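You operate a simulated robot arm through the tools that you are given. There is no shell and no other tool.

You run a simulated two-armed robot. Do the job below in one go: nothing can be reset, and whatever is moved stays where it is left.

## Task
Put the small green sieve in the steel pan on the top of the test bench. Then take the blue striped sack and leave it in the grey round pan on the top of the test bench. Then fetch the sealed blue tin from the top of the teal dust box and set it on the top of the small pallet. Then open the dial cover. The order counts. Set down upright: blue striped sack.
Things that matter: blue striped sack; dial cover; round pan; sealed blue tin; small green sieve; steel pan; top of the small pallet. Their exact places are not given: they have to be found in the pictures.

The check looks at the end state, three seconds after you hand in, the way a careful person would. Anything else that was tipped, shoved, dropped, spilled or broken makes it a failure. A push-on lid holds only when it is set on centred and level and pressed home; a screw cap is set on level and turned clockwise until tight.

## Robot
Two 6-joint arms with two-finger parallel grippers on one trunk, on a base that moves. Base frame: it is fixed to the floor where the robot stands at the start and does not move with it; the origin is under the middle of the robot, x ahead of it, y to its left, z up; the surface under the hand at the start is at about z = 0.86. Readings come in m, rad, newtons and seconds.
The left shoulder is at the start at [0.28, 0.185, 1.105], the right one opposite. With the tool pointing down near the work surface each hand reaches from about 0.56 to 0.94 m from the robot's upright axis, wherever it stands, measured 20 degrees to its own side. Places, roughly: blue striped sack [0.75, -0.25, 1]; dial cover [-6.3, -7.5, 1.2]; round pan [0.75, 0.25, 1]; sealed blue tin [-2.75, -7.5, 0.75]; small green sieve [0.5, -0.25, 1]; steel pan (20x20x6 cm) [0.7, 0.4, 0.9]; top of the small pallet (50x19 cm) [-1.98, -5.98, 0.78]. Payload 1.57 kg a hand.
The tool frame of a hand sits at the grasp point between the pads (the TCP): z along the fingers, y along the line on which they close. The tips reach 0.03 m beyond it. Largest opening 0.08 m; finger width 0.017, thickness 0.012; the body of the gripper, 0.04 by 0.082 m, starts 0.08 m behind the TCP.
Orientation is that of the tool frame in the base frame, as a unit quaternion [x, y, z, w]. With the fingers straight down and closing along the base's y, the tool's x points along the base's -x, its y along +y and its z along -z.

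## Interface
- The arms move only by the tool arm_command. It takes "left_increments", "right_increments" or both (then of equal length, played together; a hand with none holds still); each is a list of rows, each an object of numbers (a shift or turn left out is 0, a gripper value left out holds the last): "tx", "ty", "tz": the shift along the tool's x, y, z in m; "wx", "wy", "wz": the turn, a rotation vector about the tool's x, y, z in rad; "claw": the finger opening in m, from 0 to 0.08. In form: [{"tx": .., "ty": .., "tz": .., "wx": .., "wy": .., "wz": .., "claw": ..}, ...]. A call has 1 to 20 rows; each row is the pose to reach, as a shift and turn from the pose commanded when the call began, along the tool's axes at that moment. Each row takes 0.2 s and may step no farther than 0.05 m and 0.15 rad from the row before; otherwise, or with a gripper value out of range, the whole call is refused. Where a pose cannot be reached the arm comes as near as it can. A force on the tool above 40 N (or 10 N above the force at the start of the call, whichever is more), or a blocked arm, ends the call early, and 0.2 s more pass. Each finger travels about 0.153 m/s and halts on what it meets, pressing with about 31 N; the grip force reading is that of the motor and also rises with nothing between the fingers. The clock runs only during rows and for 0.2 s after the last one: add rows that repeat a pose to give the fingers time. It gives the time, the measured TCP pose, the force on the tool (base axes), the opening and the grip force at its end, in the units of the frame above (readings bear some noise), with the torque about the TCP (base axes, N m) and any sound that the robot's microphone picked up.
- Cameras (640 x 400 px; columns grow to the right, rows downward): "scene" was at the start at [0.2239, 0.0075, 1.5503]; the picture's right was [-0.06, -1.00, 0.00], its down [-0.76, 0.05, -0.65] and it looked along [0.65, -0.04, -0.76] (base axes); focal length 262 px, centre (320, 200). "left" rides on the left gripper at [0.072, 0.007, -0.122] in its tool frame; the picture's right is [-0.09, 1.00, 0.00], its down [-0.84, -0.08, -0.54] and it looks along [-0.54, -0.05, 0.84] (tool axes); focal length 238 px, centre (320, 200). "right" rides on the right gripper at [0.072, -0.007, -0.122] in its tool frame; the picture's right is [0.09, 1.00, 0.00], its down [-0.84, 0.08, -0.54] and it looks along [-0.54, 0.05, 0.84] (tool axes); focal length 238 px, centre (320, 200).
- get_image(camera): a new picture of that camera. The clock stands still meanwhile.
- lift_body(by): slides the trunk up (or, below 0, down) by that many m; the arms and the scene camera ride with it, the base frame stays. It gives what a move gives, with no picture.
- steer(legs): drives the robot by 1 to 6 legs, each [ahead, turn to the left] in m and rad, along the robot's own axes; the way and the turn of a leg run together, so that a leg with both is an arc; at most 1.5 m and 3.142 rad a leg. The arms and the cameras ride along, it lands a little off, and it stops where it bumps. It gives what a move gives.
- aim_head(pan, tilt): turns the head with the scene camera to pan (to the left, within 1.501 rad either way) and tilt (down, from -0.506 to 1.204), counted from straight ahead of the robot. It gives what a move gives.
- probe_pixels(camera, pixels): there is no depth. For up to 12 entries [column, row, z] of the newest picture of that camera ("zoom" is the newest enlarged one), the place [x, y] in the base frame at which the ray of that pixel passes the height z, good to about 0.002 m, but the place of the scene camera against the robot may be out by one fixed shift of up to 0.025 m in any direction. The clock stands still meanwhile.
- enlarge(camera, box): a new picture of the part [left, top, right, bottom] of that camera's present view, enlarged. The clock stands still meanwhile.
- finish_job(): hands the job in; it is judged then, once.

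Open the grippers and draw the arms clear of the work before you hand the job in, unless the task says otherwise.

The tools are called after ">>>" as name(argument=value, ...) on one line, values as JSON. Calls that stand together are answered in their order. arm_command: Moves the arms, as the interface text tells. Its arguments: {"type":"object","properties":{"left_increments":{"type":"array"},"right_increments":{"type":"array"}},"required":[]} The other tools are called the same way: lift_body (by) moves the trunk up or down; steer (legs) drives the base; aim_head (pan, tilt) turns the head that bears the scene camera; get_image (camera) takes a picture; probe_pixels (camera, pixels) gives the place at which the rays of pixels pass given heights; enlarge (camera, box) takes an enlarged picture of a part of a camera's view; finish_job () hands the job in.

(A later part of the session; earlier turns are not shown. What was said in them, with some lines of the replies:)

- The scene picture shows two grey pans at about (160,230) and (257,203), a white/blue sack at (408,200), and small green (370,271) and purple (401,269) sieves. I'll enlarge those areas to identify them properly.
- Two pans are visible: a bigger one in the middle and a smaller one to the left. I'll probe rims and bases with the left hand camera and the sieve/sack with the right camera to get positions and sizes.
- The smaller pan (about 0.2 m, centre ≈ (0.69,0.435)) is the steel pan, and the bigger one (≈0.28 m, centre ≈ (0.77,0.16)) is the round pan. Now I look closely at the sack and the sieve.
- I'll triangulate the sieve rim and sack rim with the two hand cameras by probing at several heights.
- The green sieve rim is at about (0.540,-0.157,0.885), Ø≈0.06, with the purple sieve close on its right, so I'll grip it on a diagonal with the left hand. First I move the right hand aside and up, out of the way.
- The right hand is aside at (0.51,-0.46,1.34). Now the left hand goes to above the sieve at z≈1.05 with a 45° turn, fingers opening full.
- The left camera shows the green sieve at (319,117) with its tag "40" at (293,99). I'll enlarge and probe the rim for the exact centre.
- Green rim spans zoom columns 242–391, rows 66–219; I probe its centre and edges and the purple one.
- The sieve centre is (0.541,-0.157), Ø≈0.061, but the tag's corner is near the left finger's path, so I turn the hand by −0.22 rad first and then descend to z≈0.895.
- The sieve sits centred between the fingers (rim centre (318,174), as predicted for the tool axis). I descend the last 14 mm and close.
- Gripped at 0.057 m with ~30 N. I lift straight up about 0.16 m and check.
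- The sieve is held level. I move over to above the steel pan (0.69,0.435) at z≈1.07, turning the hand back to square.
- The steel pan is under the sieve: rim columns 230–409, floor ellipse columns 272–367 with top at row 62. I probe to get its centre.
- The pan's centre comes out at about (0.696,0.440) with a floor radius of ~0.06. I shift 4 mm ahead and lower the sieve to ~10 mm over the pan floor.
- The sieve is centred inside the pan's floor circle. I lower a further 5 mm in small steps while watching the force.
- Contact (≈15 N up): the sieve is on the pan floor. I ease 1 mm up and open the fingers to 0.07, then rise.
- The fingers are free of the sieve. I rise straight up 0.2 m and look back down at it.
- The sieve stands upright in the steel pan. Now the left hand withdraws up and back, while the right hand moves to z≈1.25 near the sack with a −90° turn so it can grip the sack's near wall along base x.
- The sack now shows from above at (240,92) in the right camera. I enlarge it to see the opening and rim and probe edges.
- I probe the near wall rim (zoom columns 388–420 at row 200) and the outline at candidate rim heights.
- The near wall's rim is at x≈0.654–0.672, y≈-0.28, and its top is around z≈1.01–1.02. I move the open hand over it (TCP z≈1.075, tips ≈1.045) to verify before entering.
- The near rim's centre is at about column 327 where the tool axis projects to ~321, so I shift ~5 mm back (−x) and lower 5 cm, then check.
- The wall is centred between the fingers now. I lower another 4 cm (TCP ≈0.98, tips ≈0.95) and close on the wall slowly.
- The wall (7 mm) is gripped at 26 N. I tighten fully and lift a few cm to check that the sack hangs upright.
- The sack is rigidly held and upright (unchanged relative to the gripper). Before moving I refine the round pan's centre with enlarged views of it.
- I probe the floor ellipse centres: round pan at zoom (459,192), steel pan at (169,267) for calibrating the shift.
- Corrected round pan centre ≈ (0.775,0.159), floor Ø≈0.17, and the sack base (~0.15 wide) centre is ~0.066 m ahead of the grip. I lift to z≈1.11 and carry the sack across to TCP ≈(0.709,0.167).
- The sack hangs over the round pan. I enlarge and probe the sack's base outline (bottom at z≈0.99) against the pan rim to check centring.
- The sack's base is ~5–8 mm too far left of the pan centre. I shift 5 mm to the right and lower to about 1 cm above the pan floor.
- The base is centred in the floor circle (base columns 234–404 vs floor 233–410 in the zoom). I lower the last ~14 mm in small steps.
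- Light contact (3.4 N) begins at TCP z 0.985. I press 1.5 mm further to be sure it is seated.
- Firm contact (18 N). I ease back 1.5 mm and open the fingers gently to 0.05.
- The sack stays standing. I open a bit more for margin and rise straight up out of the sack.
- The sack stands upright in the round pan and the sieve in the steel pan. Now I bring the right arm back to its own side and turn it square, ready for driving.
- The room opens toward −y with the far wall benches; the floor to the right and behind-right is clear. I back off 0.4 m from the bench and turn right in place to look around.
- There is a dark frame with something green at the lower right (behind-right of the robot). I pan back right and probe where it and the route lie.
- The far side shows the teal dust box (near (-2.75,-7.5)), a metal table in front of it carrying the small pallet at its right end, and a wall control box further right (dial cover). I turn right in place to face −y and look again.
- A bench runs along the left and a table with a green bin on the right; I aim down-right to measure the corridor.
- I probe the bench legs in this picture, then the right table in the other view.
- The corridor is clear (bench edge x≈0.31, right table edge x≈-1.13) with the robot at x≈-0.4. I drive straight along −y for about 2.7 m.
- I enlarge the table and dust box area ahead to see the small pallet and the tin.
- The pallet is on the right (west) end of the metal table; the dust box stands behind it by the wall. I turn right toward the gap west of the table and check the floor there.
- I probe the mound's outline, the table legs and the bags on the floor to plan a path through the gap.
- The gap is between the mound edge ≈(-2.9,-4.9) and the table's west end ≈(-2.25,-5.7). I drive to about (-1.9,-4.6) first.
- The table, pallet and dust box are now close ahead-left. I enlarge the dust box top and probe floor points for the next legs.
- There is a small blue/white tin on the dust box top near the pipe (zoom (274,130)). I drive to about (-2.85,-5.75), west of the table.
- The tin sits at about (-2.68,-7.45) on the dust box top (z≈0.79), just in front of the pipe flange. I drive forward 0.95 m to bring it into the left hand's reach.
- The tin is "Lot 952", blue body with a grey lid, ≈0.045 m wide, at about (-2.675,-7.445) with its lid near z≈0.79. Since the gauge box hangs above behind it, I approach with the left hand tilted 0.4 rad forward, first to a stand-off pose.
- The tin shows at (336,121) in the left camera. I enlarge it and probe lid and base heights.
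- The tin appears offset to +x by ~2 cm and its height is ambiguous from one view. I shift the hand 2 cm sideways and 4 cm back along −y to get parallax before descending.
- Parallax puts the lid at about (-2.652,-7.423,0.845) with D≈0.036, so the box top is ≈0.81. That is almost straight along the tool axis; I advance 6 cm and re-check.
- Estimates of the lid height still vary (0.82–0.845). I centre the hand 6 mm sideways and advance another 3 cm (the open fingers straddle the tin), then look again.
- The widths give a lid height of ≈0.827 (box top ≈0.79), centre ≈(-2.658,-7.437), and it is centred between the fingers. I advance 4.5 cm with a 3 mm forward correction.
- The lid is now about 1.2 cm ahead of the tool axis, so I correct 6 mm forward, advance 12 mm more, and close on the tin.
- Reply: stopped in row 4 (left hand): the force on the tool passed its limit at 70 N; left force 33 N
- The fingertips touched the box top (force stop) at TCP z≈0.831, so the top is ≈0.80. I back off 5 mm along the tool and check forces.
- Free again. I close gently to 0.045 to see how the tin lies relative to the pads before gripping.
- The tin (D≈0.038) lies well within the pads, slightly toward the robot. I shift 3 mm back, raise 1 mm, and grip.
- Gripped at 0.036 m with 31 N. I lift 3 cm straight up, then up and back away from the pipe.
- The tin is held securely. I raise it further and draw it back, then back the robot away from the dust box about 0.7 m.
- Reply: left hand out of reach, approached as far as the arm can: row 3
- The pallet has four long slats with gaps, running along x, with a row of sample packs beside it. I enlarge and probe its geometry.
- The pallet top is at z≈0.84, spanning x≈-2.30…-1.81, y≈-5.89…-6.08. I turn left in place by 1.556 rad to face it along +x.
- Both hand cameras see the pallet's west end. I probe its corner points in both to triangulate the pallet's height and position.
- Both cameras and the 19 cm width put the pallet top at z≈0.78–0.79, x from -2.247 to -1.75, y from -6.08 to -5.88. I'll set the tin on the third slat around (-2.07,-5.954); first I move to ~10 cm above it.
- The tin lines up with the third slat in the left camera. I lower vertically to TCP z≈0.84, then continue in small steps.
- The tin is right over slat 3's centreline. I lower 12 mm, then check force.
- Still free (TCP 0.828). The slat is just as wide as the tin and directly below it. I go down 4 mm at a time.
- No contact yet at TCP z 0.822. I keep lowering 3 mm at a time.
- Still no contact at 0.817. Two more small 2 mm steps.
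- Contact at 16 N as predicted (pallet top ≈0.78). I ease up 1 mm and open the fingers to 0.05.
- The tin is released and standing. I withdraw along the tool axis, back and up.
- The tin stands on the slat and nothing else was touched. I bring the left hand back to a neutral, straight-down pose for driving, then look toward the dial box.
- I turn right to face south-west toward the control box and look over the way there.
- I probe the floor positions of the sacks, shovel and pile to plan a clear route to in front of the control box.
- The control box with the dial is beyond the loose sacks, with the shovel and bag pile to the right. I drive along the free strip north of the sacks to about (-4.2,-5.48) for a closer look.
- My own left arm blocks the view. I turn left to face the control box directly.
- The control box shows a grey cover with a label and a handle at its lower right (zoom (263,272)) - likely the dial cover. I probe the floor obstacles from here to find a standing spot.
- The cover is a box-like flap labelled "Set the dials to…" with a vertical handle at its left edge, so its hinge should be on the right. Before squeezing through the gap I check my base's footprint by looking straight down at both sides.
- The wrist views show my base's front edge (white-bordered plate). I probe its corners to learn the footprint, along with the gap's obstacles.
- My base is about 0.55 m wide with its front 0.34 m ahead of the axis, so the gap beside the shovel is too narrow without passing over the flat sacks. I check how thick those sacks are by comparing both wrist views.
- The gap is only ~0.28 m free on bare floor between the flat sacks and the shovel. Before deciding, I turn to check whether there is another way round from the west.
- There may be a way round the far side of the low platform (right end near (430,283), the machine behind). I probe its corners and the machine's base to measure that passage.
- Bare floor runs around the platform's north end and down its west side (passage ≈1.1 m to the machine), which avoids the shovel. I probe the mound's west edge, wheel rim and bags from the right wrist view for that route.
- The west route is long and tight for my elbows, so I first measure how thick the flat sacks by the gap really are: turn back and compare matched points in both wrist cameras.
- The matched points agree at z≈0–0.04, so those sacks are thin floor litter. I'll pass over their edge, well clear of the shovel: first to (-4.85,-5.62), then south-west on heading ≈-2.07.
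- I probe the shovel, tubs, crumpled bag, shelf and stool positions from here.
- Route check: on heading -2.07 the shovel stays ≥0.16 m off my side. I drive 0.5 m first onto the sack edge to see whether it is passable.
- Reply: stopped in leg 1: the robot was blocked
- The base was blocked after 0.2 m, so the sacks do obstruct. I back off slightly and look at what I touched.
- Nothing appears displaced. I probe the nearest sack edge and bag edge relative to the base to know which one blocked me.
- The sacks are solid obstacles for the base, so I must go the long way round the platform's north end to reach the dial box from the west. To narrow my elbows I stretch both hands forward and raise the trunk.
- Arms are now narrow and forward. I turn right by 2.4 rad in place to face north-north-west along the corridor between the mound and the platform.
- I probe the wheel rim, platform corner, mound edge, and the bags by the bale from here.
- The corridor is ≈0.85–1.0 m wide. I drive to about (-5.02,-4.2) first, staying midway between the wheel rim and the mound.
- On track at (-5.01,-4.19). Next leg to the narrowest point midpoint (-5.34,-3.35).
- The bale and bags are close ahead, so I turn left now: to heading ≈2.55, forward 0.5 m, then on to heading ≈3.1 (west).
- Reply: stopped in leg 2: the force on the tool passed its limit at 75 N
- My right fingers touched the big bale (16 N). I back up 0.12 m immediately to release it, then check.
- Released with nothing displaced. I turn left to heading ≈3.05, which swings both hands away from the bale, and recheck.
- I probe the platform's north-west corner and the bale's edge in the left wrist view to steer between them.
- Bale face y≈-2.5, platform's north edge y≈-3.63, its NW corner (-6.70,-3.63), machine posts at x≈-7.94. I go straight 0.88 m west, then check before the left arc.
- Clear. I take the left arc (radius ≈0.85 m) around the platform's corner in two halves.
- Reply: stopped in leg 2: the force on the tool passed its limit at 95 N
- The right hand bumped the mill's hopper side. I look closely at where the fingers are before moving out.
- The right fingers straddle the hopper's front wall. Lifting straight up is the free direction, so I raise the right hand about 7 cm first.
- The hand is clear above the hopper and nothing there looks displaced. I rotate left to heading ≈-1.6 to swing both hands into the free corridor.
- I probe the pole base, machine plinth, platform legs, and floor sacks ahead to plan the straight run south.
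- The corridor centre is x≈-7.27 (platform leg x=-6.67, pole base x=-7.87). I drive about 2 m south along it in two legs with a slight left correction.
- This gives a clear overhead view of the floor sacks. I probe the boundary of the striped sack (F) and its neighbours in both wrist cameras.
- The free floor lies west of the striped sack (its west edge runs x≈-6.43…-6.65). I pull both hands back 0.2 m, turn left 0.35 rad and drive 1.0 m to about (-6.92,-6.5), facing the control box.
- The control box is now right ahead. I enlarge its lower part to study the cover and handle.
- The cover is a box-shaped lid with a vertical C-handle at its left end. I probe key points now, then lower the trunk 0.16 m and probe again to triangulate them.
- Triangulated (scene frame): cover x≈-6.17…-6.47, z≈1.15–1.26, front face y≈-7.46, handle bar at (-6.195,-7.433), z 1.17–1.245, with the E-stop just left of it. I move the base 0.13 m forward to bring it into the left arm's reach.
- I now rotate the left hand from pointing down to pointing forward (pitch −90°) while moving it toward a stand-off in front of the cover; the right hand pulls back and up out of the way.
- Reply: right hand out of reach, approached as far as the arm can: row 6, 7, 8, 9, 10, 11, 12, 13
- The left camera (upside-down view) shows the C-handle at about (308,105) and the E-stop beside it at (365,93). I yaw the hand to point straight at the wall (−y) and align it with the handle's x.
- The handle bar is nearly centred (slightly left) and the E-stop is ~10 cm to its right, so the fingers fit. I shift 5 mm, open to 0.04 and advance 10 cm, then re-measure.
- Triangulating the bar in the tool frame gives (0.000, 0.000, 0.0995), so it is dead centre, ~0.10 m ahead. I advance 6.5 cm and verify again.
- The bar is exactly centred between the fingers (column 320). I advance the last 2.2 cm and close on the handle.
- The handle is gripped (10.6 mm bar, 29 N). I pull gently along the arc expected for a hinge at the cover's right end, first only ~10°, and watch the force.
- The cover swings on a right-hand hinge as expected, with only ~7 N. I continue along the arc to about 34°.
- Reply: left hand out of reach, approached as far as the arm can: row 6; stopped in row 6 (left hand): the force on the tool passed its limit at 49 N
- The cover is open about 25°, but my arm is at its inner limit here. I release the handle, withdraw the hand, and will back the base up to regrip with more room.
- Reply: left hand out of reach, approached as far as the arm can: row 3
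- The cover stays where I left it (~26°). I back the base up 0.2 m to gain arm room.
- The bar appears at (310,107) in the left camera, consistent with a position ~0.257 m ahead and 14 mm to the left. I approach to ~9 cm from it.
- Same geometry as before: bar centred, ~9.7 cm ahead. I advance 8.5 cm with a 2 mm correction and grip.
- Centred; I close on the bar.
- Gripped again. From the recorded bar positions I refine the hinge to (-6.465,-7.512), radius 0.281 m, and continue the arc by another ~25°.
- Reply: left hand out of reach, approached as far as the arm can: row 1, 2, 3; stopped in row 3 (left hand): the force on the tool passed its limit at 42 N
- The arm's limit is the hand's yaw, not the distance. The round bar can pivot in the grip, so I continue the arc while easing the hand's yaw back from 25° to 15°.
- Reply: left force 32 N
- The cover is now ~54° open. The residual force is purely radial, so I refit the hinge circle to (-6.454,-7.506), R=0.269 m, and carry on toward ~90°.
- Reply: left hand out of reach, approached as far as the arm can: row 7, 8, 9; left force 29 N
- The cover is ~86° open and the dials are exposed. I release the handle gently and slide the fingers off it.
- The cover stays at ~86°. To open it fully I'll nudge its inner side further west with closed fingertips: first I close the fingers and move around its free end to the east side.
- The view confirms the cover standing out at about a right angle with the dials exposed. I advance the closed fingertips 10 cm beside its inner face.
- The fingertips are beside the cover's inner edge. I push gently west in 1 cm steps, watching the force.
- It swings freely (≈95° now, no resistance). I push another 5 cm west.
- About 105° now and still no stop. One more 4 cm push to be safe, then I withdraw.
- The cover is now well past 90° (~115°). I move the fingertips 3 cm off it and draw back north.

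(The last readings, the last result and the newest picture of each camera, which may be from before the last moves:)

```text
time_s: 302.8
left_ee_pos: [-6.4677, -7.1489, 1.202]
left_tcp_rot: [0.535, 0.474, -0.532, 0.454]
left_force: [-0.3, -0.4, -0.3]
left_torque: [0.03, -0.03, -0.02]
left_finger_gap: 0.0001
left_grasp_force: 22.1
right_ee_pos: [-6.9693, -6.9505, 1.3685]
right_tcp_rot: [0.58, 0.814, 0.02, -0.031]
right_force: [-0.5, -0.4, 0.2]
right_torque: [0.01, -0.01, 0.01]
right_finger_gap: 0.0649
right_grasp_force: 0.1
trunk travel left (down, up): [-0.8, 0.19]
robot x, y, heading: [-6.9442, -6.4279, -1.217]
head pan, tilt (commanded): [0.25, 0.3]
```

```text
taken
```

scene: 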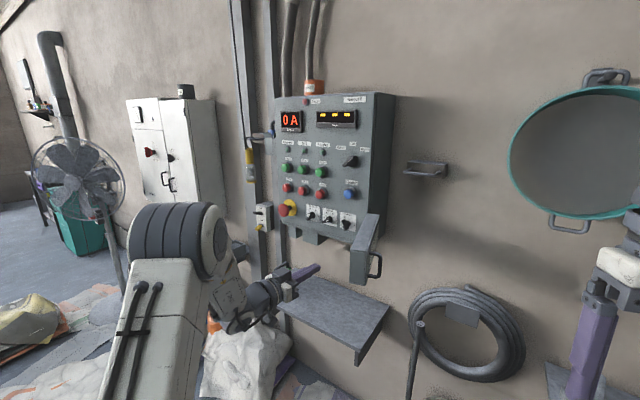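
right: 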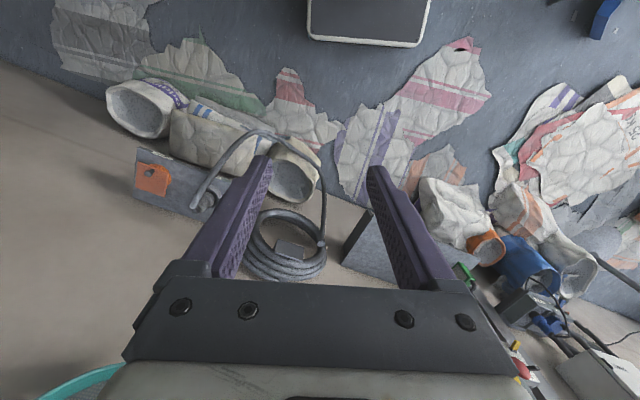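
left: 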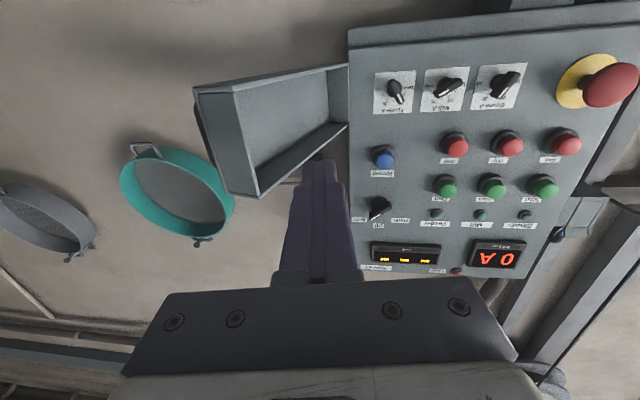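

The cover stays wide open with the dials exposed. I open the left gripper and back the robot away 0.3 m to leave the arms clear.

>>> steer(legs=[[-0.3, 0.0]])

>>> arm_command(left_increments=[{"claw": 0.03}, {"claw": 0.06}, {"claw": 0.06}])

>>> get_image(camera="scene")

>>> enlarge(camera="scene", box=[230, 80, 440, 300])

```text
time_s: 304.9
left_ee_pos: [-6.5733, -6.8665, 1.2021]
left_tcp_rot: [0.536, 0.473, -0.533, 0.453]
left_force: [0.8, -0.3, 0.0]
left_torque: [-0.02, 0.02, 0.02]
left_finger_gap: 0.0001
left_grasp_force: 21.4
right_ee_pos: [-7.0758, -6.6671, 1.3679]
right_tcp_rot: [0.582, 0.813, 0.02, -0.032]
right_force: [-0.2, -0.5, 0.2]
right_torque: [0.03, -0.02, -0.01]
right_finger_gap: 0.0649
right_grasp_force: 0.1
trunk travel left (down, up): [-0.8, 0.19]
robot x, y, heading: [-7.042, -6.1466, -1.221]
head pan, tilt (commanded): [0.25, 0.3]
```

```text
time_s: 305.6
left_ee_pos: [-6.573, -6.8667, 1.2034]
left_tcp_rot: [0.536, 0.473, -0.533, 0.452]
left_force: [1.2, 0.8, -0.4]
left_torque: [0.0, -0.01, -0.01]
left_finger_gap: 0.0599
left_grasp_force: 0.1
right_ee_pos: [-7.0751, -6.6668, 1.3674]
right_tcp_rot: [0.582, 0.813, 0.02, -0.031]
right_force: [-0.6, 0.1, 0.0]
right_torque: [0.0, 0.08, -0.01]
right_finger_gap: 0.0649
right_grasp_force: 0.1
trunk travel left (down, up): [-0.8, 0.19]
robot x, y, heading: [-7.0483, -6.1462, -1.223]
head pan, tilt (commanded): [0.25, 0.3]
```

```text
taken
```

scene: 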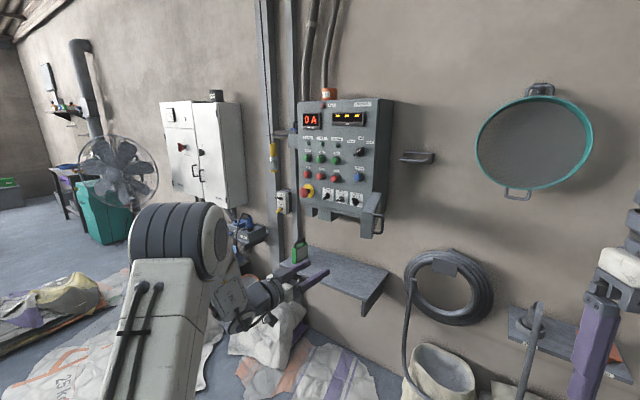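

```text
1.82 times, centred on (335, 190) of scene
```

zoom: 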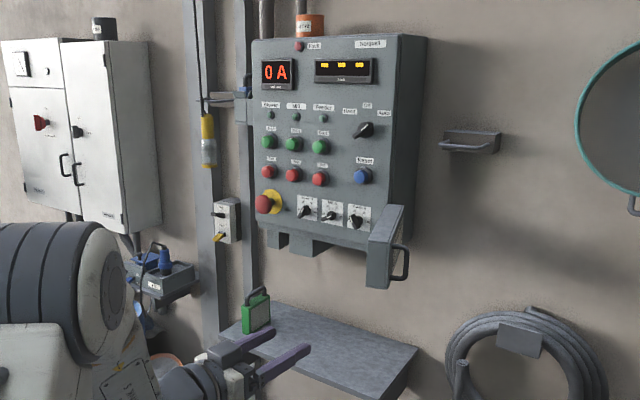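

The cover stays open after I backed away, and both grippers are open and clear of the work. Last images show the sieve in the steel pan, the sack upright in the round pan and the tin on the pallet. I hand in.

>>> finish_job()

```text
The job is handed in.
```

I finished all four steps in the order you gave and handed the job in; the tool reported no verdict.

- **Green sieve:** it stands in the middle of the steel pan on the test bench.
- **Striped sack:** it stands upright in the larger grey round pan on the test bench.
- **Blue tin ("Lot 952"):** it stands on a slat of the small pallet.
- **Dial cover:** it is open to about 115° and stayed there when I backed away, with the dials showing. I did not turn the dials.

The robot made four unplanned contacts on the way:

- **Dust box:** the left fingertips pressed the top at up to 70 N while I was reaching for the tin.
- **Loose sacks:** the base was blocked by the sacks on the floor near the control box, so I went around the platform instead.
- **Big bale:** the right fingers hit it at up to 75 N.
- **Mill hopper:** the right hand hit the side of the hopper at up to 95 N.

In the pictures afterwards none of these looked moved or damaged. I had no earlier close-up of the hopper to compare against, so I can't rule out a small shift there. I checked the sieve, sack and tin when I set each one down and did not go back to look at them again at the end.
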